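You operate a simulated robot arm through the tools that you are given. There is no shell and no other tool. Be economical: measure what you need, move in short steps, check, and stop when the job is done.

Carry out the task below with a simulated two-armed robot. There is one attempt and no reset: what you move stays moved.

JOB
Carry the wide frame to the cork mat and glue a gold block on each dotted corner.
Fine: the blue-banded block by the white dot, the green-banded one by the black. Brush glue over each corner first, from the grey pot with the purple-banded brush, and put the brush back. Pot, wax tin, sanding block and pad stay put. Set down upright: silver brush with purple band.

Only the result counts: the job must be done as asked and must still hold three seconds after the hand-in. Knocking over, shifting, dropping, spilling or breaking anything else fails it.

ROBOT AND FRAMES
Two 7-joint arms with two-finger parallel grippers on one trunk, on a base that drives. Base frame: it is fixed to the floor where the robot stands at the start and does not move with it; the origin is under the middle of the robot, x ahead of it, y to its left, z up. Lengths are in mm, angles in rad, forces in N, time in s.
The left shoulder is at the start at [70, 134, 1201], the right one opposite. With the tool pointing down near the work surface each hand reaches from about 100 to 640 mm from the robot's upright axis, wherever it stands, measured 20 degrees to its own side. Places, roughly: black rubber sanding block (7x5x4 cm) [900, 500, 800]; frame corner beside the black dot [400, -200, 800]; frame corner beside the white dot [400, 200, 800]; middle of the cork mat [500, 600, 800]. Payload 1.57 kg a hand.
The tool frame of a hand sits at the grasp point between the pads (the TCP): z along the fingers, y along the line on which they close. The tips reach 30 mm beyond it. The gripper opens to 80 mm. The fingers are 17 mm wide and 12 mm thick; the gripper's body (40 by 82 mm) begins 80 mm behind the TCP.
Orientation is that of the tool frame in the base frame, as a unit quaternion [x, y, z, w]. With the fingers straight down and closing along the base's y, the tool's x points along the base's -x, its y along +y and its z along -z.

CONTROLS
- The arms move only by the tool nudge_tool. It takes "left_motion", "right_motion" or both (then of equal length, played together; a hand with none holds still); each is a list of rows, each a list of 7 numbers: the shift along the tool's x, y, z in mm, then the turn, a rotation vector about the tool's x, y, z in degrees, then the gripper command, from -1 (fully open) to 1 (shut), values between in proportion. In form: [[tx, ty, tz, ax, ay, az, jaw], ...]. A call has 1 to 20 rows; each row is the pose to reach, as a shift and turn from the pose commanded when the call began, along the tool's axes at that moment. A row lasts 0.2 s, in which the tool goes at most 50 mm and 0.15 rad; a call with a longer step from one row to the next is refused whole, and so is a gripper value outside its range. Where a pose cannot be reached the arm comes as near as it can. A force on the tool above 40 N (or 10 N above the force at the start of the call, whichever is more), or a blocked arm, ends the call early, and 0.2 s more pass. The fingers move at their own pace (about 153 mm/s each) and stop on an object; they squeeze with about 42 N. The grip force told is the motor's: it shows also when the fingers shut on nothing. Time passes only in rows, and 0.2 s behind the last, so rows that repeat a pose let the fingers close. It gives the time, the measured TCP pose, the force on the tool (base axes), the opening and the grip force at its end, in the units of the frame above (readings bear some noise), with the torque about the TCP (base axes, N m) and any sound that the robot's microphone picked up.
- Cameras (640 x 400 px; columns grow to the right, rows downward): "scene" is now at [132.7, 30.5, 1427.6]; the picture's right is [0.35, -0.94, 0.00], its down [-0.55, -0.20, -0.81] and it looks along [0.76, 0.28, -0.59] (base axes); focal length 214 px, centre (320, 200). "left" rides on the left gripper at [72, 7, -122] in its tool frame; the picture's right is [-0.09, 1.00, 0.00], its down [-0.84, -0.08, -0.54] and it looks along [-0.54, -0.05, 0.84] (tool axes); focal length 238 px, centre (320, 200). "right" rides on the right gripper at [72, -7, -122] in its tool frame; the picture's right is [0.09, 1.00, 0.00], its down [-0.84, 0.08, -0.54] and it looks along [-0.54, 0.05, 0.84] (tool axes); focal length 238 px, centre (320, 200). There is no depth. A picture from a camera that has moved, and an enlarged one, comes with that camera's place and axes in the base frame and with its lens.
- grab_frame(camera): a new picture of that camera. The clock stands still meanwhile.
- lift_body(by): slides the trunk up (or, below 0, down) by that many mm; the arms and the scene camera ride with it, the base frame stays. It gives what a move gives, with no picture.
- drive_base(legs): drives the robot by 1 to 6 legs, each [ahead, left, turn to the left] in mm, mm and rad, along the robot's own axes; the way and the turn of a leg run together, so that a leg with both is an arc; at most 1500 mm and 3.142 rad a leg. The arms and the cameras ride along, it lands a little off, and it stops where it bumps. It gives what a move gives.
- head_to(pan, tilt): turns the head with the scene camera to pan (to the left, within 1.501 rad either way) and tilt (down, from -0.506 to 1.204), counted from straight ahead of the robot. It gives what a move gives.
- enlarge(camera, box): a new picture of the part [left, top, right, bottom] of that camera's present view, enlarged. The clock stands still meanwhile.
- finish_job(): hands the job in; it is judged then, once.

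Go step by step. Nothing tells you exact positions but the pictures and the camera data: compare them with the known pose of the tool, close in by small moves and look again before you grip or let go. The budget is 120 turns and 108 pictures, counting those below and the enlarged ones. Unless the task says otherwise, let go and move clear before handing in, and close with one line.

The tools are called by a JSON object that holds its "fn" and its "kwargs". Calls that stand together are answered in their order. nudge_tool: Moves the arms, as the interface text tells. Its arguments: {"type":"object","properties":{"left_motion":{"type":"array","items":{"type":"array","items":{"type":"number"}}},"right_motion":{"type":"array","items":{"type":"array","items":{"type":"number"}}}},"required":[]} The other tools are called the same way: lift_body (by) slides the trunk up or down; drive_base (legs) drives the base; head_to (pan, tilt) turns the head that bears the scene camera; grab_frame (camera) takes a picture; enlarge (camera, box) takes an enlarged picture of a part of a camera's view; finish_job () hands the job in.

At the start:

```text
t: 0.0
left_ee_pos: [407.1, 361.3, 1298.4]
left_orientation: [0.001, 1.0, 0.0, 0.0]
left_contact_force: [-0.5, 0.5, 1.2]
left_torque: [0.0, 0.01, 0.01]
left_gripper_width: 79.9
left_grip_force: 0.1
right_ee_pos: [389.4, 5.3, 1248.9]
right_orientation: [0.0, 1.0, 0.0, 0.0]
right_contact_force: [-0.3, 0.7, -0.6]
right_torque: [0.0, 0.06, 0.01]
right_gripper_width: 80.0
right_grip_force: 0.0
trunk travel left (down, up): [-775.0, 165.0]
robot x, y, heading: [-1.2, -0.6, 0.001]
head pan, tilt: [0.354, 0.627]
```

scene: 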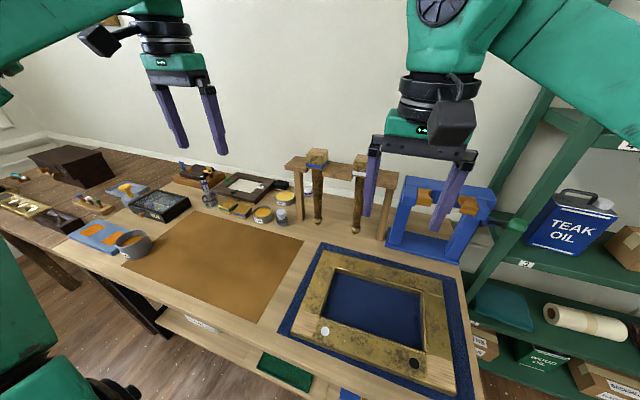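
right: 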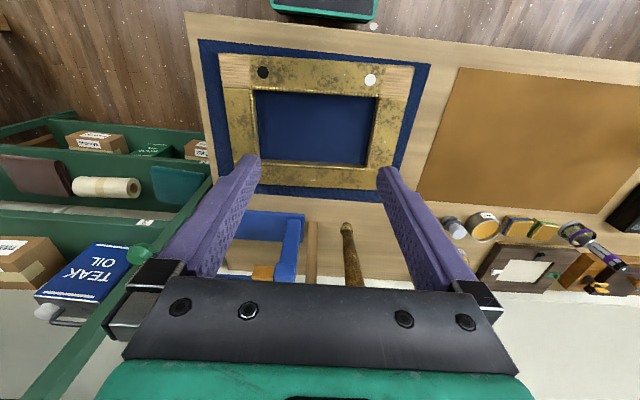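
left: 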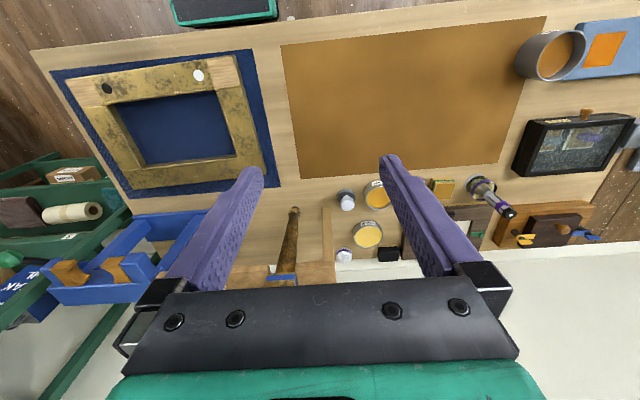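

I see the gold frame on the blue pad at the right, the cork mat in the middle, and brushes, pots and blocks at the back. I'll look closer at each region first.

{"fn": "enlarge", "kwargs": {"camera": "scene", "box": [160, 140, 340, 250]}}

{"fn": "enlarge", "kwargs": {"camera": "scene", "box": [0, 130, 200, 260]}}

{"fn": "enlarge", "kwargs": {"camera": "scene", "box": [280, 140, 500, 280]}}

{"fn": "enlarge", "kwargs": {"camera": "left", "box": [320, 150, 640, 270]}}

```text
3.56 times, centred on (250, 195) of scene
camera zoom: at [132.7, 30.5, 1427.6], right [0.35, -0.94, 0.0], down [-0.55, -0.2, -0.81], along [0.76, 0.28, -0.59], focal length 763 px, centre (569, 218)
```

zoom: 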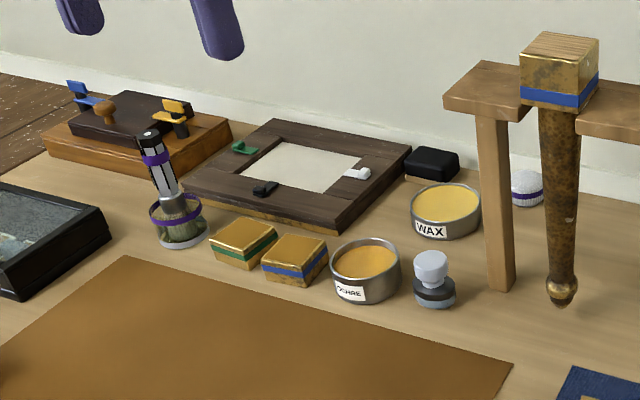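

```text
3.08 times, centred on (100, 195) of scene
camera zoom: at [132.7, 30.5, 1427.6], right [0.35, -0.94, 0.0], down [-0.55, -0.2, -0.81], along [0.76, 0.28, -0.59], focal length 660 px, centre (997, 215)
```

zoom: 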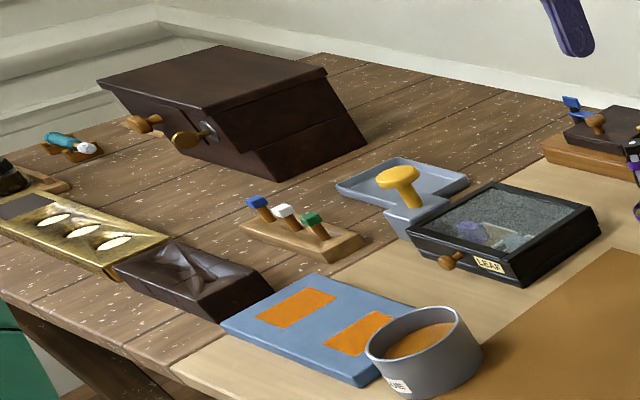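

```text
2.86 times, centred on (390, 210) of scene
camera zoom: at [132.7, 30.5, 1427.6], right [0.35, -0.94, 0.0], down [-0.55, -0.2, -0.81], along [0.76, 0.28, -0.59], focal length 613 px, centre (120, 171)
```

zoom: 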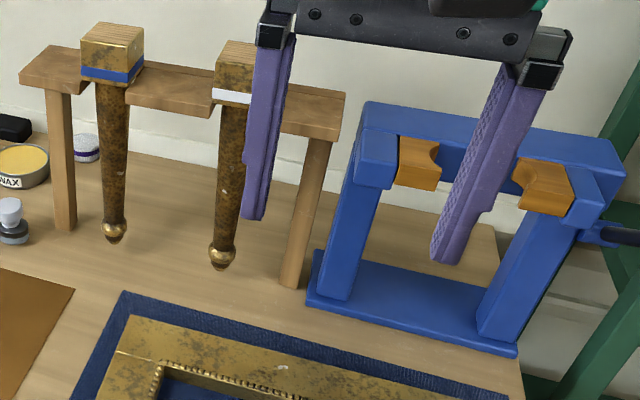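

```text
2.00 times, centred on (480, 210) of left
camera zoom: at [336.1, 367.8, 1421.7], right [0.09, 1.0, 0.0], down [0.84, -0.08, 0.54], along [0.54, -0.05, -0.84], focal length 477 px, centre (0, 180)
```

zoom: 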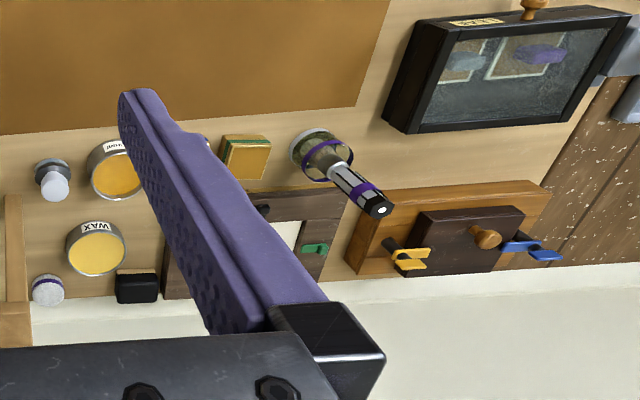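

The gold frame has two bare wooden corners with a white and a black dot, the glue pot is likely the grey one at the far left beside the blue board, and the purple-banded brush stands in a glass jar at the back. I'll aim the head for measuring.

{"fn": "head_to", "kwargs": {"pan": 0.0, "tilt": 1.0}}

{"fn": "grab_frame", "kwargs": {"camera": "scene"}}

{"fn": "head_to", "kwargs": {"pan": 0.95, "tilt": 0.75}}

{"fn": "grab_frame", "kwargs": {"camera": "scene"}}

```text
t: 0.8
left_ee_pos: [406.6, 362.7, 1298.7]
left_orientation: [0.001, 1.0, 0.0, 0.0]
left_contact_force: [0.3, -0.3, 0.4]
left_torque: [0.01, 0.0, 0.01]
left_gripper_width: 79.7
left_grip_force: 0.0
right_ee_pos: [389.7, 4.4, 1249.9]
right_orientation: [0.0, 1.0, 0.0, 0.0]
right_contact_force: [0.3, 0.6, 0.5]
right_torque: [0.0, -0.01, -0.01]
right_gripper_width: 80.2
right_grip_force: 0.1
trunk travel left (down, up): [-775.0, 165.0]
robot x, y, heading: [-2.5, 1.3, -0.001]
head pan, tilt: [0.0, 1.0]
```

```text
100 pictures are left
camera scene: at [120.2, 0.3, 1398.0], right [0.0, -1.0, 0.0], down [-0.84, 0.0, -0.54], along [0.54, 0.0, -0.84], focal length 214 px, centre (320, 200)
```

scene: 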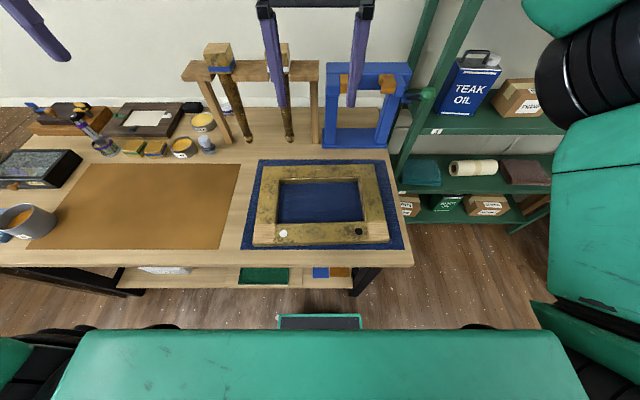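

```text
t: 2.1
left_ee_pos: [408.2, 361.0, 1298.4]
left_orientation: [-0.001, 1.0, 0.0, 0.0]
left_contact_force: [0.6, -0.9, 0.0]
left_torque: [0.0, 0.03, -0.02]
left_gripper_width: 79.9
left_grip_force: 0.0
right_ee_pos: [390.4, 5.9, 1249.4]
right_orientation: [0.001, 1.0, -0.001, 0.0]
right_contact_force: [0.1, -0.1, -0.3]
right_torque: [-0.05, -0.01, 0.0]
right_gripper_width: 79.7
right_grip_force: 0.0
trunk travel left (down, up): [-775.0, 165.0]
robot x, y, heading: [0.1, -0.3, -0.002]
head pan, tilt: [0.949, 0.75]
```

```text
99 pictures are left
camera scene: at [98.8, 67.5, 1417.1], right [0.81, -0.58, 0.0], down [-0.4, -0.55, -0.73], along [0.43, 0.59, -0.68], focal length 214 px, centre (320, 200)
```

scene: 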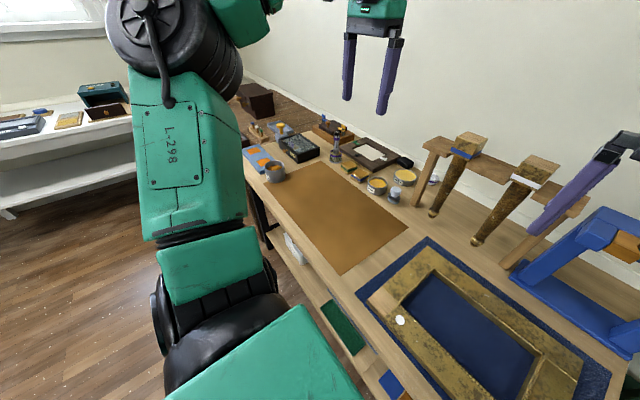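

Frame spans about x 335–625, y ±190, centred near (480, 0). I'll bring both hands above its side bars to look closely.

{"fn": "nudge_tool", "kwargs": {"left_motion": [[-9, -25, 31, 0, 0, 0, -1], [-18, -50, 62, 0, 0, 0, -1], [-27, -75, 94, 0, 0, 0, -1], [-36, -100, 125, 0, 0, 0, -1], [-45, -125, 156, 0, 0, 0, -1], [-54, -150, 187, 0, 0, 0, -1], [-63, -175, 218, 0, 0, 0, -1], [-73, -200, 250, 0, 0, 0, -1]], "right_motion": [[-11, -21, 31, 0, 0, 0, -1], [-22, -42, 62, 0, 0, 0, -1], [-33, -63, 94, 0, 0, 0, -1], [-45, -83, 125, 0, 0, 0, -1], [-56, -104, 156, 0, 0, 0, -1], [-67, -125, 187, 0, 0, 0, -1], [-78, -146, 218, 0, 0, 0, -1], [-90, -165, 250, 0, 0, 0, -1]]}}

{"fn": "grab_frame", "kwargs": {"camera": "left"}}

{"fn": "grab_frame", "kwargs": {"camera": "right"}}

```text
t: 3.9
left_ee_pos: [482.0, 161.2, 1049.8]
left_orientation: [0.0, 1.0, 0.0, -0.001]
left_contact_force: [-0.3, 0.2, 1.2]
left_torque: [0.06, 0.03, -0.03]
left_gripper_width: 79.8
left_grip_force: 0.2
right_ee_pos: [480.8, -163.3, 998.0]
right_orientation: [-0.001, 1.0, 0.001, 0.0]
right_contact_force: [0.8, 0.2, -0.3]
right_torque: [0.0, 0.01, 0.03]
right_gripper_width: 80.1
right_grip_force: 0.1
trunk travel left (down, up): [-775.0, 165.0]
robot x, y, heading: [2.7, 0.8, 0.002]
head pan, tilt: [0.949, 0.75]
```

```text
98 pictures are left
camera left: at [410.3, 168.0, 1173.1], right [0.09, 1.0, 0.0], down [0.84, -0.08, 0.54], along [0.54, -0.05, -0.84], focal length 238 px, centre (320, 200)
```

left: 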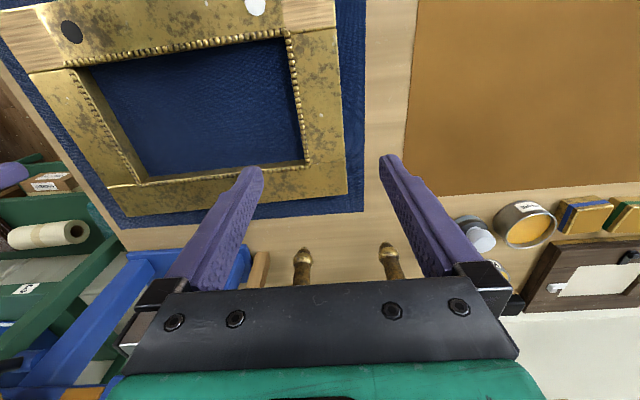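

```text
97 pictures are left
camera right: at [409.0, -170.9, 1121.5], right [-0.09, 1.0, 0.0], down [0.84, 0.08, 0.54], along [0.54, 0.05, -0.84], focal length 238 px, centre (320, 200)
```

right: 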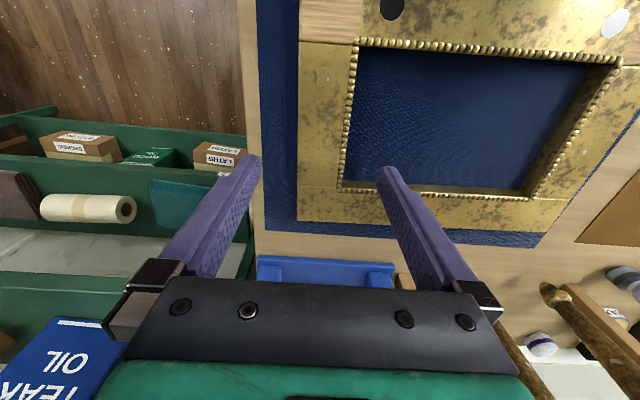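

Side bars run y≈139–191 (left) and −189…−133 (right) at x 480, with the frame turned about +1.5°. I'll align and lower the open hands to just above the bars.

{"fn": "nudge_tool", "kwargs": {"left_motion": [[0, 1, 40, 0, 0, -1.5, -1], [0, 2, 80, 0, 0, -1.5, -1], [0, 3, 115, 0, 0, -1.5, -1], [0, 4, 140, 0, 0, -1.5, -1]], "right_motion": [[0, 1, 30, 0, 0, -1.5, -1], [0, 2, 50, 0, 0, -1.5, -1], [0, 2, 70, 0, 0, -1.5, -1], [0, 2, 90, 0, 0, -1.5, -1]]}}

{"fn": "grab_frame", "kwargs": {"camera": "left"}}

{"fn": "grab_frame", "kwargs": {"camera": "right"}}

{"fn": "head_to", "kwargs": {"pan": 0.0, "tilt": 0.9}}

{"fn": "enlarge", "kwargs": {"camera": "scene", "box": [220, 120, 420, 245]}}

```text
t: 4.9
left_ee_pos: [481.8, 165.1, 908.9]
left_orientation: [-0.014, 1.0, 0.0, -0.001]
left_contact_force: [0.5, 0.2, -0.4]
left_torque: [0.04, -0.03, 0.02]
left_gripper_width: 80.2
left_grip_force: 0.0
right_ee_pos: [480.3, -159.7, 908.8]
right_orientation: [-0.013, 1.0, -0.001, -0.001]
right_contact_force: [1.5, 0.2, -0.4]
right_torque: [0.0, 0.03, -0.01]
right_gripper_width: 80.0
right_grip_force: 0.1
trunk travel left (down, up): [-775.0, 165.0]
robot x, y, heading: [-3.1, -1.6, 0.002]
head pan, tilt: [0.949, 0.75]
```

```text
96 pictures are left
camera left: at [410.1, 170.3, 1032.4], right [0.07, 1.0, 0.0], down [0.84, -0.05, 0.54], along [0.54, -0.04, -0.84], focal length 238 px, centre (320, 200)
```

left: 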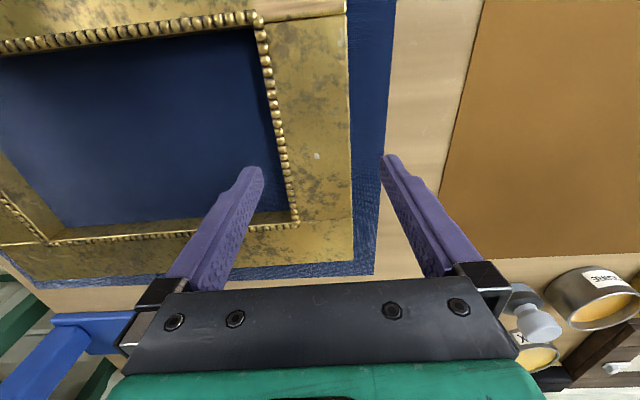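

```text
95 pictures are left
camera right: at [409.5, -168.0, 1032.1], right [-0.12, 0.99, 0.0], down [0.83, 0.1, 0.54], along [0.54, 0.06, -0.84], focal length 238 px, centre (320, 200)
```

right: 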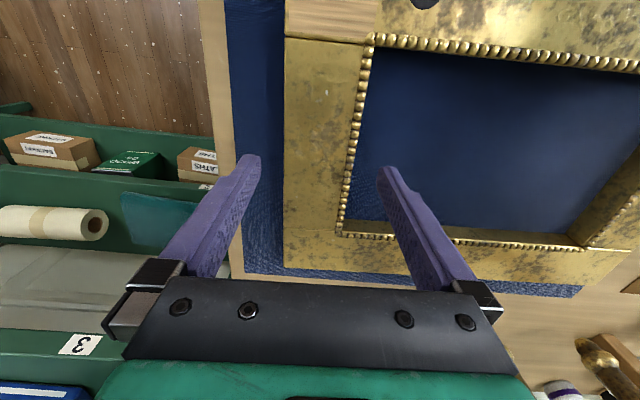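

```text
t: 6.1
left_ee_pos: [480.8, 164.2, 909.4]
left_orientation: [-0.013, 1.0, 0.0, 0.0]
left_contact_force: [-0.1, -0.6, -0.1]
left_torque: [-0.01, -0.02, 0.03]
left_gripper_width: 79.9
left_grip_force: 0.0
right_ee_pos: [480.0, -159.5, 909.9]
right_orientation: [-0.013, 1.0, 0.0, 0.0]
right_contact_force: [-0.6, 0.8, -0.1]
right_torque: [-0.03, 0.01, 0.0]
right_gripper_width: 80.2
right_grip_force: 0.0
trunk travel left (down, up): [-775.0, 165.0]
robot x, y, heading: [-0.8, -3.4, 0.0]
head pan, tilt: [0.0, 0.901]
```

```text
3.20 times, centred on (320, 182) of scene
camera zoom: at [126.2, 0.2, 1405.2], right [0.0, -1.0, 0.0], down [-0.78, 0.0, -0.62], along [0.62, 0.0, -0.78], focal length 686 px, centre (320, 256)
```

zoom: 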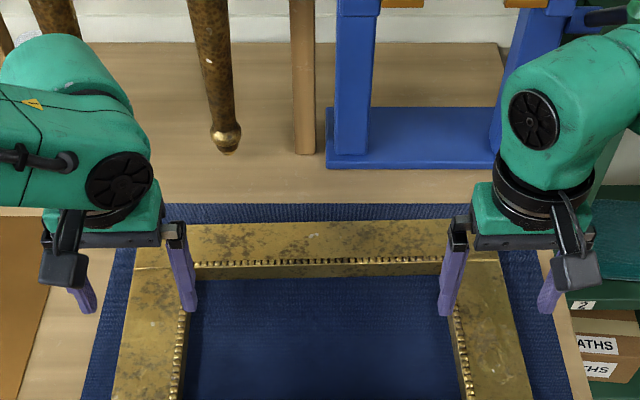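

Stereo puts the frame's top at z≈842, so it's about 20 mm thick. I'll centre the hands over the bars and lower so the tips are ~9 mm above the pad, then check.

{"fn": "nudge_tool", "kwargs": {"left_motion": [[0, -3, 5, 0, 0, 0, -1], [0, -3, 20, 0, 0, 0, -1], [0, -3, 35, 0, 0, 0, -1], [0, -3, 45, 0, 0, 0, -1], [0, -3, 50, 0, 0, 0, -1]], "right_motion": [[0, -1.5, 5, 0, 0, 0, -1], [0, -1.5, 20, 0, 0, 0, -1], [0, -1.5, 35, 0, 0, 0, -1], [0, -1.5, 45, 0, 0, 0, -1], [0, -1.5, 50, 0, 0, 0, -1]]}}

{"fn": "grab_frame", "kwargs": {"camera": "left"}}

{"fn": "grab_frame", "kwargs": {"camera": "right"}}

{"fn": "enlarge", "kwargs": {"camera": "scene", "box": [220, 160, 420, 285]}}

```text
t: 7.3
left_ee_pos: [463.6, 173.3, 877.6]
left_orientation: [-0.013, 1.0, 0.001, 0.0]
left_contact_force: [0.9, 0.2, -0.4]
left_torque: [0.03, -0.01, 0.0]
left_gripper_width: 80.0
left_grip_force: 0.1
left hand out of reach, approached as far as the arm can: row 2, 3, 4, 5
right_ee_pos: [480.6, -160.7, 860.3]
right_orientation: [-0.013, 1.0, 0.0, -0.001]
right_contact_force: [-0.8, 0.3, 0.6]
right_torque: [0.01, -0.01, -0.03]
right_gripper_width: 80.1
right_grip_force: 0.0
trunk travel left (down, up): [-775.0, 165.0]
robot x, y, heading: [-2.9, 1.6, 0.003]
head pan, tilt: [0.0, 0.901]
```

```text
93 pictures are left
camera left: at [391.8, 178.8, 1001.2], right [0.07, 1.0, 0.0], down [0.84, -0.05, 0.54], along [0.54, -0.04, -0.84], focal length 238 px, centre (320, 200)
```

left: 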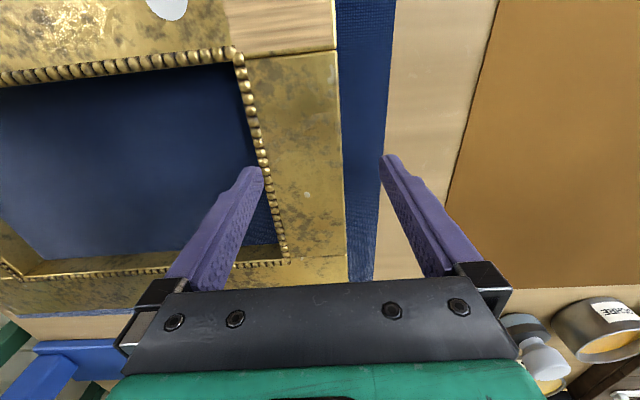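

```text
92 pictures are left
camera right: at [408.8, -167.9, 982.0], right [-0.12, 0.99, 0.0], down [0.83, 0.1, 0.54], along [0.54, 0.06, -0.84], focal length 238 px, centre (320, 200)
```

right: 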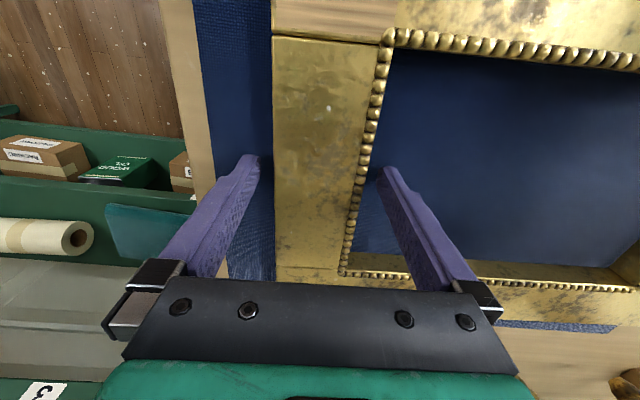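

```text
3.20 times, centred on (320, 222) of scene
camera zoom: at [126.1, 0.1, 1405.2], right [0.0, -1.0, 0.0], down [-0.78, 0.0, -0.62], along [0.62, 0.0, -0.78], focal length 686 px, centre (320, 128)
```

zoom: 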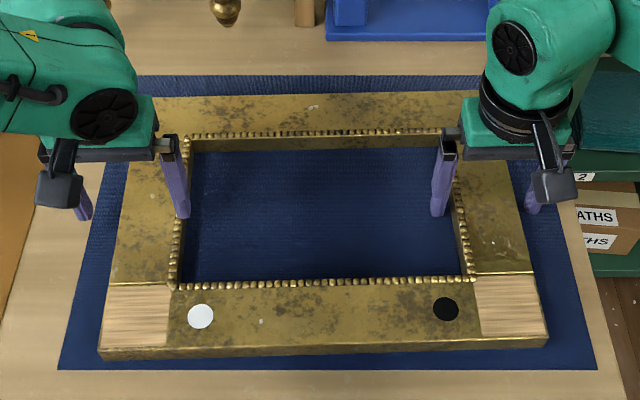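

The right hand is in place, but the left hit a joint limit short of the target. I'll raise both hands and lower the trunk to give the arms an easier posture.

{"fn": "nudge_tool", "kwargs": {"left_motion": [[0, 0, -30, 0, 0, 0, -1], [0, 0, -70, 0, 0, 0, -1], [0, 0, -110, 0, 0, 0, -1], [0, 0, -140, 0, 0, 0, -1]], "right_motion": [[0, 0, -30, 0, 0, 0, -1], [0, 0, -70, 0, 0, 0, -1], [0, 0, -110, 0, 0, 0, -1], [0, 0, -140, 0, 0, 0, -1]]}}

{"fn": "lift_body", "kwargs": {"by": -100}}

{"fn": "grab_frame", "kwargs": {"camera": "scene"}}

```text
t: 8.3
left_ee_pos: [463.1, 174.9, 1017.3]
left_orientation: [-0.013, 1.0, 0.0, 0.0]
left_contact_force: [-0.2, 0.8, -0.4]
left_torque: [-0.01, 0.0, -0.01]
left_gripper_width: 79.9
left_grip_force: 0.0
right_ee_pos: [479.1, -159.5, 1001.4]
right_orientation: [-0.013, 1.0, 0.001, -0.001]
right_contact_force: [-0.1, 0.0, 0.6]
right_torque: [0.03, -0.01, 0.01]
right_gripper_width: 80.3
right_grip_force: 0.1
trunk travel left (down, up): [-775.0, 165.0]
robot x, y, heading: [2.9, 0.4, 0.001]
head pan, tilt: [0.0, 0.901]
```

```text
t: 9.6
left_ee_pos: [463.9, 175.3, 916.1]
left_orientation: [-0.013, 1.0, 0.001, 0.0]
left_contact_force: [-0.4, 0.0, -0.2]
left_torque: [0.02, -0.01, 0.03]
left_gripper_width: 79.8
left_grip_force: 0.0
right_ee_pos: [478.8, -158.8, 902.8]
right_orientation: [-0.014, 1.0, 0.0, 0.0]
right_contact_force: [-0.5, -0.4, 0.3]
right_torque: [0.01, -0.04, 0.01]
right_gripper_width: 79.9
right_grip_force: 0.0
trunk travel left (down, up): [-675.0, 265.0]
robot x, y, heading: [-1.3, 1.3, 0.001]
head pan, tilt: [0.0, 0.901]
```

```text
90 pictures are left
camera scene: at [125.9, 0.1, 1305.2], right [0.0, -1.0, 0.0], down [-0.78, 0.0, -0.62], along [0.62, 0.0, -0.78], focal length 214 px, centre (320, 200)
```

scene: 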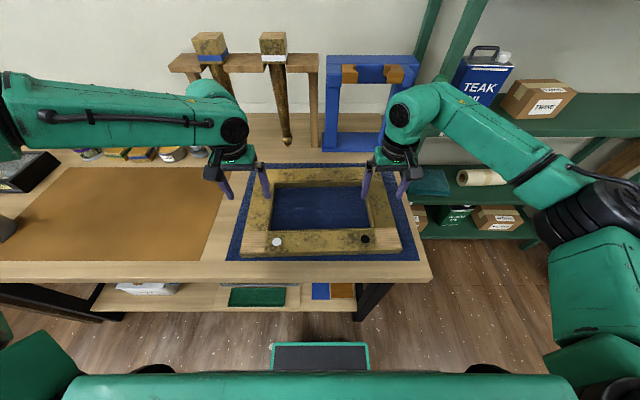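

Trunk lowered; the left elbow sits far out. Now retry reaching the grasp poses.

{"fn": "nudge_tool", "kwargs": {"left_motion": [[-8, -6, 2, 0, 0, 0, -1], [-16, -13, 10, 0, 0, 0, -1], [-16, -13, 25, 0, 0, 0, -1], [-16, -13, 40, 0, 0, 0, -1], [-16, -13, 50, 0, 0, 0, -1], [-16, -13, 57, 0, 0, 0, -1]], "right_motion": [[0, -1.5, 5, 0, 0, 0, -1], [0, -1.5, 10, 0, 0, 0, -1], [0, -1.5, 20, 0, 0, 0, -1], [0, -1.5, 30, 0, 0, 0, -1], [0, -1.5, 40, 0, 0, 0, -1], [0, -1.5, 43, 0, 0, 0, -1]]}}

{"fn": "enlarge", "kwargs": {"camera": "scene", "box": [200, 140, 420, 278]}}

```text
t: 11.0
left_ee_pos: [480.6, 162.6, 859.3]
left_orientation: [-0.013, 1.0, 0.0, 0.0]
left_contact_force: [0.9, -0.2, 0.0]
left_torque: [-0.01, 0.01, 0.01]
left_gripper_width: 80.2
left_grip_force: 0.0
right_ee_pos: [479.7, -159.4, 858.4]
right_orientation: [-0.012, 1.0, 0.0, 0.0]
right_contact_force: [-0.8, 0.2, -0.9]
right_torque: [-0.02, -0.02, 0.03]
right_gripper_width: 80.0
right_grip_force: 0.0
trunk travel left (down, up): [-675.0, 265.0]
robot x, y, heading: [-1.0, 4.5, -0.001]
head pan, tilt: [0.0, 0.901]
```

```text
2.90 times, centred on (310, 209) of scene
camera zoom: at [126.1, 0.2, 1305.2], right [0.0, -1.0, 0.0], down [-0.78, 0.0, -0.62], along [0.62, 0.0, -0.78], focal length 622 px, centre (349, 174)
```

zoom: 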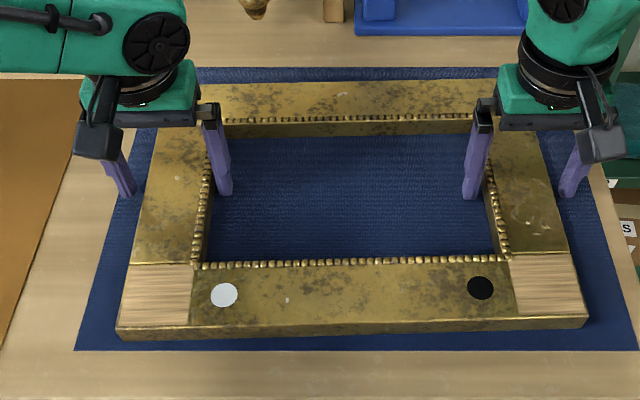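

Both grippers straddle the side bars, so I close them.

{"fn": "nudge_tool", "kwargs": {"left_motion": [[0, 0, 0, 0, 0, 0, 0.2], [0, 0, 0, 0, 0, 0, 1], [0, 0, 0, 0, 0, 0, 1], [0, 0, 0, 0, 0, 0, 1]], "right_motion": [[0, 0, 0, 0, 0, 0, 0.2], [0, 0, 0, 0, 0, 0, 1], [0, 0, 0, 0, 0, 0, 1], [0, 0, 0, 0, 0, 0, 1]]}}

{"fn": "nudge_tool", "kwargs": {"left_motion": [[0, 0, -10, 0, 0, 0, 1], [0, 0, -20, 0, 0, 0, 1], [0, 0, -30, 0, 0, 0, 1], [0, 0, -30, 0, 0, 0, 1]], "right_motion": [[0, 0, -10, 0, 0, 0, 1], [0, 0, -20, 0, 0, 0, 1], [0, 0, -30, 0, 0, 0, 1], [0, 0, -30, 0, 0, 0, 1]]}}

{"fn": "grab_frame", "kwargs": {"camera": "scene"}}

```text
t: 12.0
left_ee_pos: [481.1, 161.2, 860.1]
left_orientation: [-0.012, 1.0, -0.001, 0.0]
left_contact_force: [-0.3, -20.5, -0.1]
left_torque: [-0.67, 0.15, 0.29]
left_gripper_width: 59.6
left_grip_force: 41.5
right_ee_pos: [480.1, -158.7, 857.6]
right_orientation: [-0.013, 1.0, 0.001, 0.0]
right_contact_force: [-0.3, 20.9, -1.0]
right_torque: [-0.02, -0.16, -0.22]
right_gripper_width: 59.7
right_grip_force: 42.2
trunk travel left (down, up): [-675.0, 265.0]
robot x, y, heading: [-1.4, -0.6, -0.0]
head pan, tilt: [0.0, 0.901]
```

```text
t: 13.0
left_ee_pos: [482.2, 161.0, 890.2]
left_orientation: [-0.012, 1.0, -0.002, 0.0]
left_contact_force: [-2.3, -28.7, -2.7]
left_torque: [-0.12, -0.03, -0.43]
left_gripper_width: 59.6
left_grip_force: 41.8
right_ee_pos: [478.6, -159.0, 888.7]
right_orientation: [-0.015, 1.0, 0.002, 0.0]
right_contact_force: [2.2, 30.8, -3.7]
right_torque: [-0.03, -0.02, -0.2]
right_gripper_width: 59.5
right_grip_force: 42.0
trunk travel left (down, up): [-675.0, 265.0]
robot x, y, heading: [-1.7, -1.4, -0.003]
head pan, tilt: [0.0, 0.901]
```

```text
88 pictures are left
camera scene: at [127.2, 0.1, 1305.1], right [0.0, -1.0, 0.0], down [-0.78, 0.0, -0.62], along [0.62, 0.0, -0.78], focal length 214 px, centre (320, 200)
```

scene: 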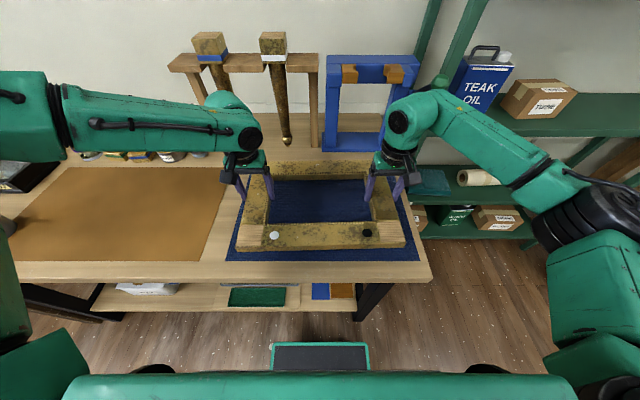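

The frame is held level and lifted (total weight about 6 N). The mat spans about x 329–645, y 283–821, so I'll relax the inward stress slightly and drive left ~552 mm.

{"fn": "nudge_tool", "kwargs": {"left_motion": [[0, -0.7, -10, 0, 0, 0, 1], [0, -1.2, -20, 0, 0, 0, 1]], "right_motion": [[0, 0.7, -10, 0, 0, 0, 1], [0, 1.2, -20, 0, 0, 0, 1]]}}

{"fn": "drive_base", "kwargs": {"legs": [[0, 200, 0], [0, 200, 0]]}}

{"fn": "grab_frame", "kwargs": {"camera": "scene"}}

```text
t: 13.6
left_ee_pos: [481.5, 160.9, 909.7]
left_orientation: [-0.014, 1.0, 0.0, -0.001]
left_contact_force: [1.5, -18.2, -4.3]
left_torque: [-0.57, 0.13, 0.05]
left_gripper_width: 59.5
left_grip_force: 41.9
right_ee_pos: [479.9, -158.9, 907.4]
right_orientation: [-0.013, 1.0, -0.001, -0.001]
right_contact_force: [-1.9, 18.0, -1.0]
right_torque: [1.1, -0.18, 0.51]
right_gripper_width: 59.6
right_grip_force: 41.5
trunk travel left (down, up): [-675.0, 265.0]
robot x, y, heading: [-4.7, 2.4, 0.005]
head pan, tilt: [0.0, 0.901]
```

```text
t: 16.4
left_ee_pos: [480.8, 556.3, 909.3]
left_orientation: [-0.013, 1.0, 0.0, -0.001]
left_contact_force: [3.1, -2.6, -2.3]
left_torque: [-0.22, -0.01, 0.53]
left_gripper_width: 59.8
left_grip_force: 42.0
right_ee_pos: [479.7, 235.8, 907.2]
right_orientation: [-0.014, 1.0, 0.001, -0.001]
right_contact_force: [-3.3, 2.4, -3.5]
right_torque: [0.04, 0.0, 0.49]
right_gripper_width: 59.5
right_grip_force: 41.4
trunk travel left (down, up): [-675.0, 265.0]
robot x, y, heading: [-2.3, 389.5, 0.004]
head pan, tilt: [0.0, 0.901]
```

```text
87 pictures are left
camera scene: at [126.8, 393.9, 1305.1], right [0.0, -1.0, 0.0], down [-0.78, 0.0, -0.62], along [0.62, 0.0, -0.78], focal length 214 px, centre (320, 200)
```

scene: 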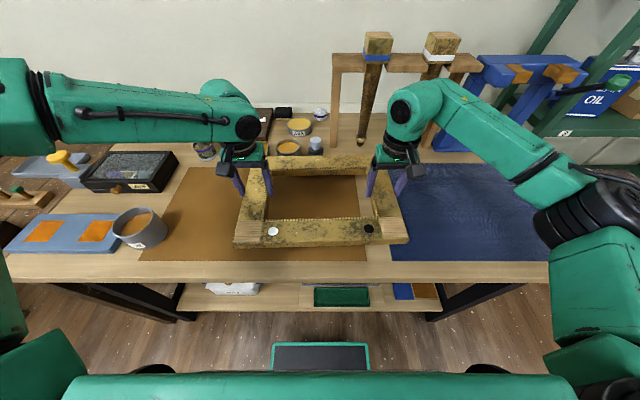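

The mat measures x 329–648, y 281–825, with nothing in the way. I'll drive the remaining 150 mm left plus 7 mm ahead.

{"fn": "drive_base", "kwargs": {"legs": [[7, 152, 0]]}}

{"fn": "grab_frame", "kwargs": {"camera": "scene"}}

```text
t: 17.8
left_ee_pos: [488.0, 703.2, 909.7]
left_orientation: [-0.012, 1.0, 0.001, 0.0]
left_contact_force: [1.5, -1.7, -3.4]
left_torque: [0.15, 0.1, 0.21]
left_gripper_width: 59.5
left_grip_force: 41.4
right_ee_pos: [485.6, 384.3, 908.0]
right_orientation: [-0.011, 1.0, 0.001, -0.001]
right_contact_force: [-0.5, 1.1, -2.0]
right_torque: [0.05, -0.1, 0.2]
right_gripper_width: 59.4
right_grip_force: 42.0
trunk travel left (down, up): [-675.0, 265.0]
robot x, y, heading: [6.3, 543.4, -0.001]
head pan, tilt: [0.0, 0.901]
```

```text
86 pictures are left
camera scene: at [133.8, 543.4, 1305.1], right [0.0, -1.0, 0.0], down [-0.78, 0.0, -0.62], along [0.62, 0.0, -0.78], focal length 214 px, centre (320, 200)
```

scene: 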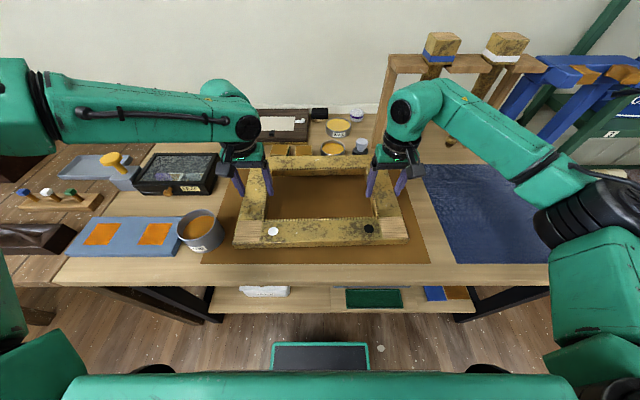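

Frame is centred over the mat. I lower it slowly.

{"fn": "nudge_tool", "kwargs": {"left_motion": [[0, 0, 12, 0, 0, 0, 1], [0, 0, 24, 0, 0, 0, 1], [0, 0, 35, 0, 0, 0, 1], [0, 0, 42, 0, 0, 0, 1], [0, 0, 45, 0, 0, 0, 1], [0, 0, 45, 0, 0, 0, 1]], "right_motion": [[0, 0, 12, 0, 0, 0, 1], [0, 0, 24, 0, 0, 0, 1], [0, 0, 35, 0, 0, 0, 1], [0, 0, 42, 0, 0, 0, 1], [0, 0, 45, 0, 0, 0, 1], [0, 0, 45, 0, 0, 0, 1]]}}

{"fn": "grab_frame", "kwargs": {"camera": "scene"}}

```text
t: 19.2
left_ee_pos: [487.7, 704.6, 864.3]
left_orientation: [-0.013, 1.0, 0.001, -0.001]
left_contact_force: [0.0, -2.0, -3.5]
left_torque: [0.17, 0.4, 0.11]
left_gripper_width: 59.6
left_grip_force: 42.2
right_ee_pos: [485.3, 385.2, 861.0]
right_orientation: [-0.013, 1.0, 0.0, 0.0]
right_contact_force: [-0.2, 2.5, -2.6]
right_torque: [-0.03, -0.38, -0.01]
right_gripper_width: 59.6
right_grip_force: 42.3
trunk travel left (down, up): [-675.0, 265.0]
robot x, y, heading: [6.6, 546.4, -0.005]
head pan, tilt: [0.0, 0.901]
```

```text
85 pictures are left
camera scene: at [133.8, 544.6, 1305.1], right [0.0, -1.0, 0.0], down [-0.78, 0.0, -0.62], along [0.62, 0.0, -0.78], focal length 214 px, centre (320, 200)
```

scene: 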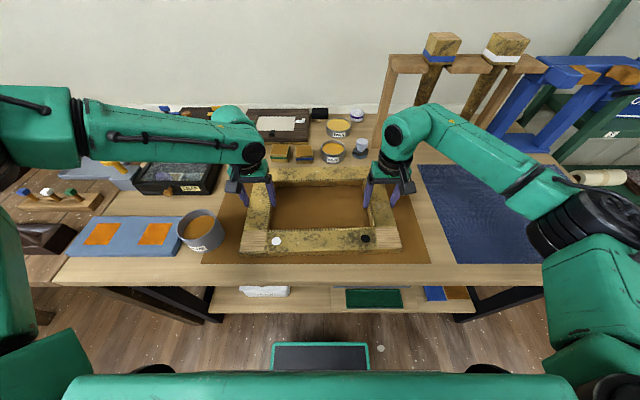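

Almost down and inside the mat's edges. I lower the last few millimetres until contact shows.

{"fn": "nudge_tool", "kwargs": {"left_motion": [[0, 0, 1, 0, 0, 0, 1], [0, 0, 2, 0, 0, 0, 1], [0, 0, 3, 0, 0, 0, 1], [0, 0, 3, 0, 0, 0, 1]], "right_motion": [[0, 0, 0.5, 0, 0, 0, 1], [0, 0, 1, 0, 0, 0, 1], [0, 0, 1.5, 0, 0, 0, 1], [0, 0, 1.5, 0, 0, 0, 1]]}}

```text
t: 20.2
left_ee_pos: [489.9, 706.3, 860.3]
left_orientation: [-0.013, 1.0, -0.001, 0.001]
left_contact_force: [-1.7, -2.8, 2.5]
left_torque: [-1.02, 0.44, -0.2]
left_gripper_width: 59.4
left_grip_force: 42.0
right_ee_pos: [485.7, 384.5, 860.6]
right_orientation: [-0.012, 1.0, 0.0, -0.001]
right_contact_force: [1.1, 3.2, -9.3]
right_torque: [-0.66, -0.41, -0.24]
right_gripper_width: 59.7
right_grip_force: 41.9
trunk travel left (down, up): [-675.0, 265.0]
robot x, y, heading: [4.7, 543.4, 0.0]
head pan, tilt: [0.0, 0.901]
```

{"fn": "nudge_tool", "kwargs": {"left_motion": [[0, 0, 0.7, 0, 0, 0, 1], [0, 0, 1.4, 0, 0, 0, 1], [0, 0, 1.4, 0, 0, 0, 1]], "right_motion": [[0, 0, 1, 0, 0, 0, 1], [0, 0, 2, 0, 0, 0, 1], [0, 0, 2, 0, 0, 0, 1]]}}

```text
t: 21.0
left_ee_pos: [488.2, 705.3, 859.5]
left_orientation: [-0.013, 1.0, 0.0, 0.0]
left_contact_force: [-1.6, -3.2, -0.2]
left_torque: [-0.49, -0.63, -0.19]
left_gripper_width: 59.6
left_grip_force: 41.9
right_ee_pos: [486.0, 385.1, 859.4]
right_orientation: [-0.013, 1.0, 0.001, -0.001]
right_contact_force: [0.8, 2.9, -5.2]
right_torque: [0.03, 0.55, -0.24]
right_gripper_width: 59.3
right_grip_force: 41.8
trunk travel left (down, up): [-675.0, 265.0]
robot x, y, heading: [9.7, 541.5, -0.005]
head pan, tilt: [0.0, 0.901]
```

Still carrying most of the weight; a bit lower.

{"fn": "nudge_tool", "kwargs": {"left_motion": [[0, 0, 0.7, 0, 0, 0, 1], [0, 0, 1.4, 0, 0, 0, 1], [0, 0, 1.4, 0, 0, 0, 1]], "right_motion": [[0, 0, 0.7, 0, 0, 0, 1], [0, 0, 1.4, 0, 0, 0, 1], [0, 0, 1.4, 0, 0, 0, 1]]}}

```text
t: 21.8
left_ee_pos: [489.0, 705.3, 859.9]
left_orientation: [-0.013, 1.0, -0.001, 0.002]
left_contact_force: [6.5, -1.1, 8.4]
left_torque: [0.47, 0.84, 0.24]
left_gripper_width: 59.6
left_grip_force: 41.9
right_ee_pos: [485.8, 384.6, 857.7]
right_orientation: [-0.012, 1.0, 0.0, -0.001]
right_contact_force: [0.3, 2.4, 3.6]
right_torque: [0.83, 0.77, 0.22]
right_gripper_width: 59.4
right_grip_force: 42.2
trunk travel left (down, up): [-675.0, 265.0]
robot x, y, heading: [6.8, 547.4, -0.006]
head pan, tilt: [0.0, 0.901]
```

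Now the table pushes back on both hands, so the frame is resting. I release gently and raise both hands.

{"fn": "nudge_tool", "kwargs": {"left_motion": [[0, 0, -0.5, 0, 0, 0, -1], [0, 0, -0.5, 0, 0, 0, -1], [0, 0, -0.5, 0, 0, 0, -1], [0, 0, -20, 0, 0, 0, -1], [0, 0, -60, 0, 0, 0, -1], [0, 0, -100, 0, 0, 0, -1], [0, 0, -140, 0, 0, 0, -1]], "right_motion": [[0, 0, -0.5, 0, 0, 0, -1], [0, 0, -0.5, 0, 0, 0, -1], [0, 0, -0.5, 0, 0, 0, -1], [0, 0, -20, 0, 0, 0, -1], [0, 0, -60, 0, 0, 0, -1], [0, 0, -100, 0, 0, 0, -1], [0, 0, -140, 0, 0, 0, -1]]}}

{"fn": "grab_frame", "kwargs": {"camera": "scene"}}

{"fn": "grab_frame", "kwargs": {"camera": "left"}}

{"fn": "grab_frame", "kwargs": {"camera": "right"}}

```text
t: 23.4
left_ee_pos: [486.9, 702.9, 999.6]
left_orientation: [-0.013, 1.0, 0.0, 0.0]
left_contact_force: [0.0, 0.0, -0.5]
left_torque: [0.02, -0.02, -0.02]
left_gripper_width: 80.0
left_grip_force: 0.1
right_ee_pos: [485.1, 384.1, 999.4]
right_orientation: [-0.013, 1.0, -0.001, -0.001]
right_contact_force: [-0.3, -0.9, 0.0]
right_torque: [0.0, -0.06, 0.01]
right_gripper_width: 80.1
right_grip_force: 0.0
trunk travel left (down, up): [-675.0, 265.0]
robot x, y, heading: [5.4, 546.1, -0.003]
head pan, tilt: [0.0, 0.901]
```

```text
84 pictures are left
camera scene: at [131.6, 544.7, 1305.3], right [0.0, -1.0, 0.0], down [-0.78, 0.0, -0.62], along [0.62, 0.0, -0.78], focal length 214 px, centre (320, 200)
```

scene: 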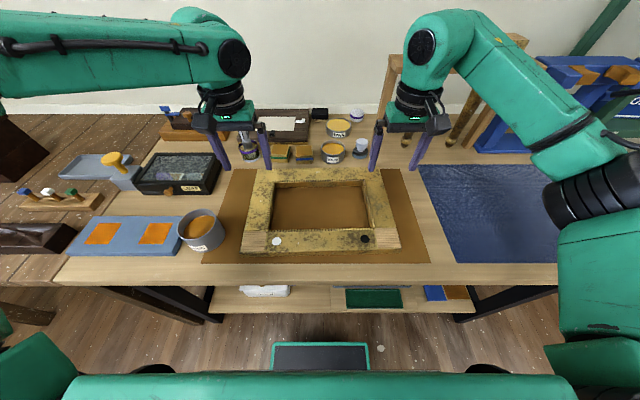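

```text
83 pictures are left
camera left: at [414.8, 708.9, 1123.3], right [0.07, 1.0, 0.0], down [0.84, -0.06, 0.54], along [0.54, -0.04, -0.84], focal length 238 px, centre (320, 200)
```

left: 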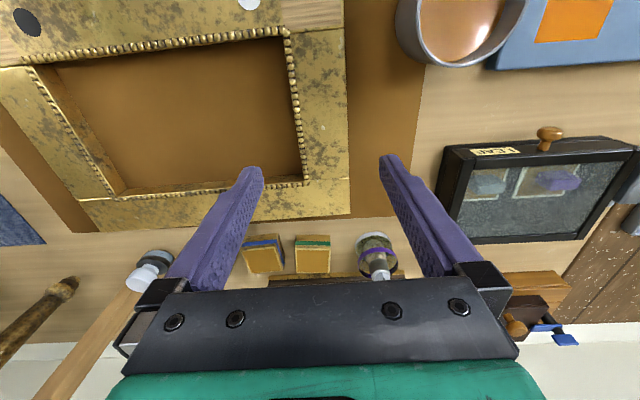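

```text
82 pictures are left
camera right: at [414.2, 376.1, 1121.3], right [-0.12, 0.99, 0.0], down [0.83, 0.1, 0.54], along [0.54, 0.06, -0.84], focal length 238 px, centre (320, 200)
```

right: 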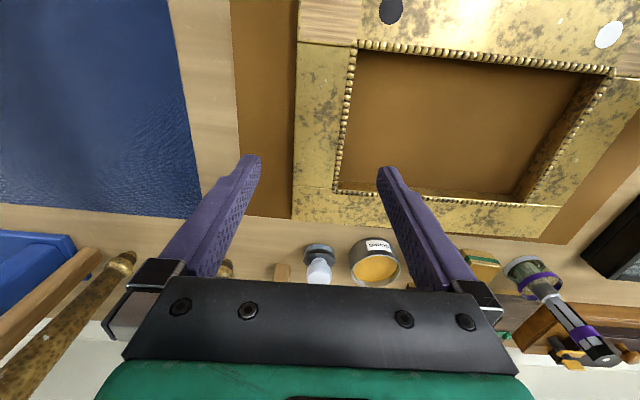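

The frame rests squarely on the mat. Blocks (≈(694,593) and (704,674)) and brush jar (≈(702,785)) lie far back, so I check how far I may drive toward the table.

{"fn": "head_to", "kwargs": {"pan": 0.0, "tilt": 1.2}}

{"fn": "grab_frame", "kwargs": {"camera": "scene"}}

{"fn": "enlarge", "kwargs": {"camera": "right", "box": [440, 220, 640, 380]}}

{"fn": "enlarge", "kwargs": {"camera": "left", "box": [220, 200, 440, 330]}}

```text
t: 24.2
left_ee_pos: [487.5, 702.3, 999.4]
left_orientation: [-0.012, 1.0, 0.0, 0.0]
left_contact_force: [-0.6, -0.8, 0.1]
left_torque: [0.01, -0.01, -0.02]
left_gripper_width: 80.1
left_grip_force: 0.1
right_ee_pos: [486.4, 384.2, 997.3]
right_orientation: [-0.012, 1.0, -0.001, 0.0]
right_contact_force: [0.1, -0.1, -0.6]
right_torque: [0.01, 0.05, -0.05]
right_gripper_width: 80.0
right_grip_force: 0.0
trunk travel left (down, up): [-675.0, 265.0]
robot x, y, heading: [7.1, 544.6, -0.003]
head pan, tilt: [0.0, 1.201]
```

```text
81 pictures are left
camera scene: at [113.6, 544.7, 1285.4], right [0.0, -1.0, 0.0], down [-0.93, 0.0, -0.36], along [0.36, 0.0, -0.93], focal length 214 px, centre (320, 200)
```

scene: 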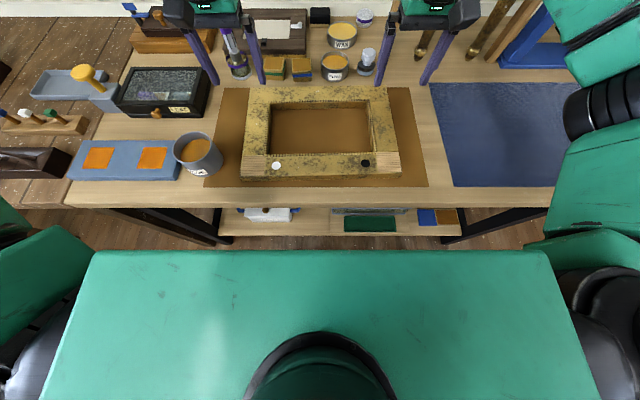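

```text
2.50 times, centred on (540, 300) of right
camera zoom: at [415.6, 376.2, 1120.3], right [-0.12, 0.99, 0.0], down [0.83, 0.1, 0.54], along [0.54, 0.06, -0.84], focal length 596 px, centre (-230, -50)
```

zoom: 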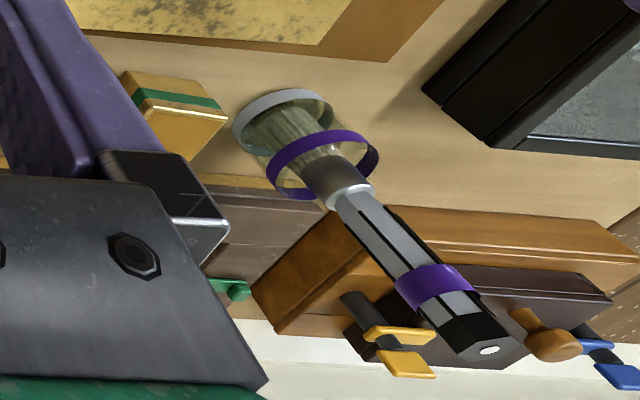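

```text
2.91 times, centred on (330, 265) of left
camera zoom: at [416.2, 708.8, 1122.2], right [0.07, 1.0, 0.0], down [0.84, -0.06, 0.54], along [0.54, -0.04, -0.84], focal length 693 px, centre (291, 11)
```

zoom: 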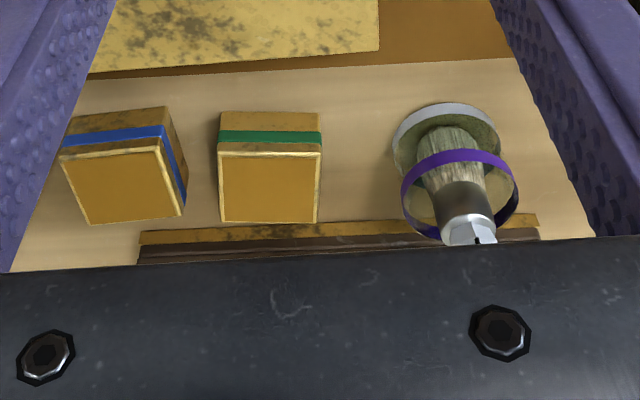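

The brush (silver handle, purple band, ~150 mm tall) stands bristles-down in the purple-rimmed jar at ≈(710,787), top z≈972. I need about 100 mm more reach, so I drive ahead in two cautious legs.

{"fn": "drive_base", "kwargs": {"legs": [[55, 0, 0]]}}

{"fn": "drive_base", "kwargs": {"legs": [[40, 20, 0]]}}

{"fn": "head_to", "kwargs": {"pan": 0.4, "tilt": 0.8}}

{"fn": "grab_frame", "kwargs": {"camera": "scene"}}

{"fn": "grab_frame", "kwargs": {"camera": "left"}}

```text
t: 25.1
left_ee_pos: [541.7, 702.5, 1000.2]
left_orientation: [-0.012, 1.0, 0.0, 0.001]
left_contact_force: [0.3, -0.1, 0.4]
left_torque: [0.02, -0.02, 0.0]
left_gripper_width: 80.0
left_grip_force: 0.0
right_ee_pos: [539.4, 384.3, 999.7]
right_orientation: [-0.012, 1.0, -0.001, 0.001]
right_contact_force: [-0.1, -0.2, 0.7]
right_torque: [0.01, -0.01, -0.02]
right_gripper_width: 80.1
right_grip_force: 0.0
trunk travel left (down, up): [-675.0, 265.0]
robot x, y, heading: [61.9, 544.9, -0.001]
head pan, tilt: [0.0, 1.201]
```

```text
t: 26.0
left_ee_pos: [581.1, 721.0, 1001.0]
left_orientation: [-0.011, 1.0, 0.001, 0.002]
left_contact_force: [-0.1, 0.1, 0.6]
left_torque: [0.06, 0.0, 0.0]
left_gripper_width: 79.7
left_grip_force: 0.0
right_ee_pos: [579.1, 402.1, 999.4]
right_orientation: [-0.012, 1.0, 0.0, 0.001]
right_contact_force: [-0.4, 0.8, 0.8]
right_torque: [0.0, 0.0, 0.01]
right_gripper_width: 80.0
right_grip_force: 0.1
trunk travel left (down, up): [-675.0, 265.0]
robot x, y, heading: [103.6, 562.2, -0.006]
head pan, tilt: [0.0, 1.201]
```

```text
t: 26.9
left_ee_pos: [584.6, 721.5, 999.6]
left_orientation: [-0.011, 1.0, 0.0, 0.0]
left_contact_force: [0.1, 0.0, 0.7]
left_torque: [0.01, 0.0, 0.03]
left_gripper_width: 79.8
left_grip_force: 0.1
right_ee_pos: [581.3, 403.8, 998.1]
right_orientation: [-0.012, 1.0, 0.0, 0.0]
right_contact_force: [0.6, -0.5, 0.2]
right_torque: [0.01, 0.0, 0.01]
right_gripper_width: 80.1
right_grip_force: 0.0
trunk travel left (down, up): [-675.0, 265.0]
robot x, y, heading: [102.4, 570.6, -0.005]
head pan, tilt: [0.4, 0.799]
```

```text
78 pictures are left
camera scene: at [227.2, 595.5, 1313.0], right [0.39, -0.92, 0.0], down [-0.66, -0.28, -0.7], along [0.64, 0.27, -0.72], focal length 214 px, centre (320, 200)
```

scene: 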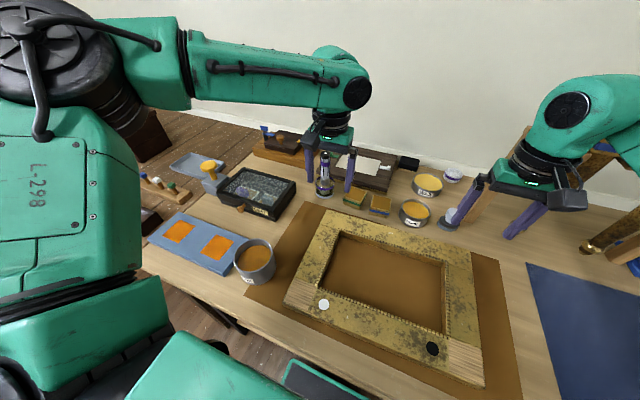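

```text
77 pictures are left
camera left: at [511.6, 727.8, 1122.8], right [0.07, 1.0, 0.0], down [0.84, -0.06, 0.54], along [0.54, -0.04, -0.84], focal length 238 px, centre (320, 200)
```

left: 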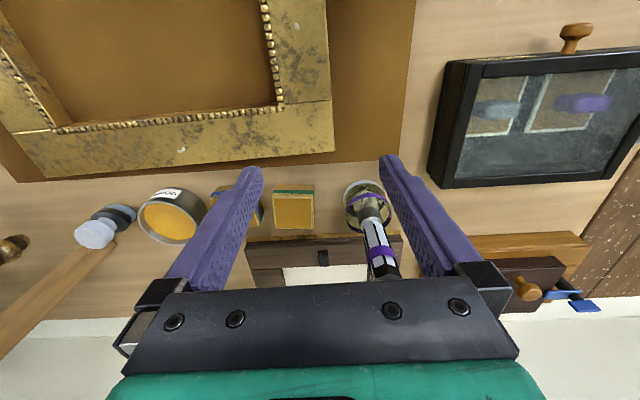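

Now the brush measures at (699,778), top z≈972. I raise the left hand and go above it.

{"fn": "nudge_tool", "kwargs": {"left_motion": [[0, 0, -40, 0, 0, 0, -1], [-29, 13, -50, 0, 0, 0, -1], [-58, 27, -50, 0, 0, 0, -1], [-87, 40, -50, 0, 0, 0, -1], [-116, 54, -50, 0, 0, 0, -1]]}}

{"fn": "grab_frame", "kwargs": {"camera": "left"}}

{"fn": "enlarge", "kwargs": {"camera": "scene", "box": [240, 80, 420, 220]}}

```text
t: 28.1
left_ee_pos: [656.8, 787.3, 1043.8]
left_orientation: [-0.013, 1.0, 0.0, 0.001]
left_contact_force: [0.9, -0.4, -0.3]
left_torque: [0.0, 0.0, 0.01]
left_gripper_width: 80.1
left_grip_force: 0.0
left hand out of reach, approached as far as the arm can: row 4, 5
right_ee_pos: [581.9, 403.4, 998.8]
right_orientation: [-0.013, 1.0, -0.001, 0.0]
right_contact_force: [0.4, -0.5, -0.1]
right_torque: [0.0, 0.01, -0.02]
right_gripper_width: 79.8
right_grip_force: 0.0
trunk travel left (down, up): [-675.0, 265.0]
robot x, y, heading: [100.8, 563.9, -0.002]
head pan, tilt: [0.4, 0.799]
```

```text
76 pictures are left
camera left: at [583.9, 791.8, 1167.0], right [0.07, 1.0, 0.0], down [0.84, -0.06, 0.54], along [0.54, -0.04, -0.84], focal length 238 px, centre (320, 200)
```

left: 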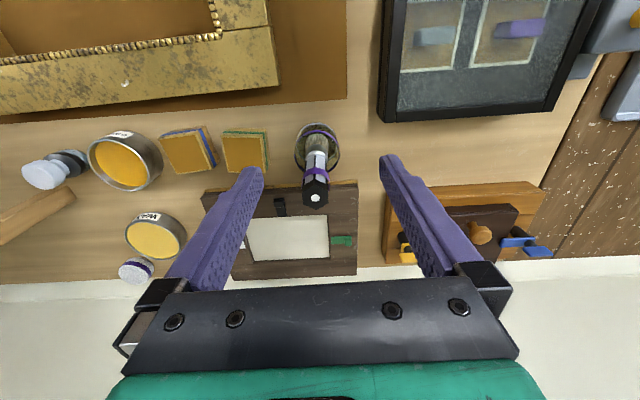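

```text
2.86 times, centred on (330, 150) of scene
camera zoom: at [227.7, 595.9, 1313.0], right [0.39, -0.92, 0.0], down [-0.66, -0.28, -0.7], along [0.64, 0.27, -0.72], focal length 613 px, centre (291, 343)
```

zoom: 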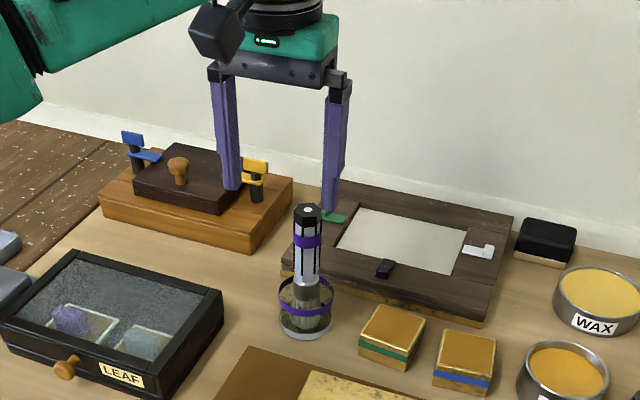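

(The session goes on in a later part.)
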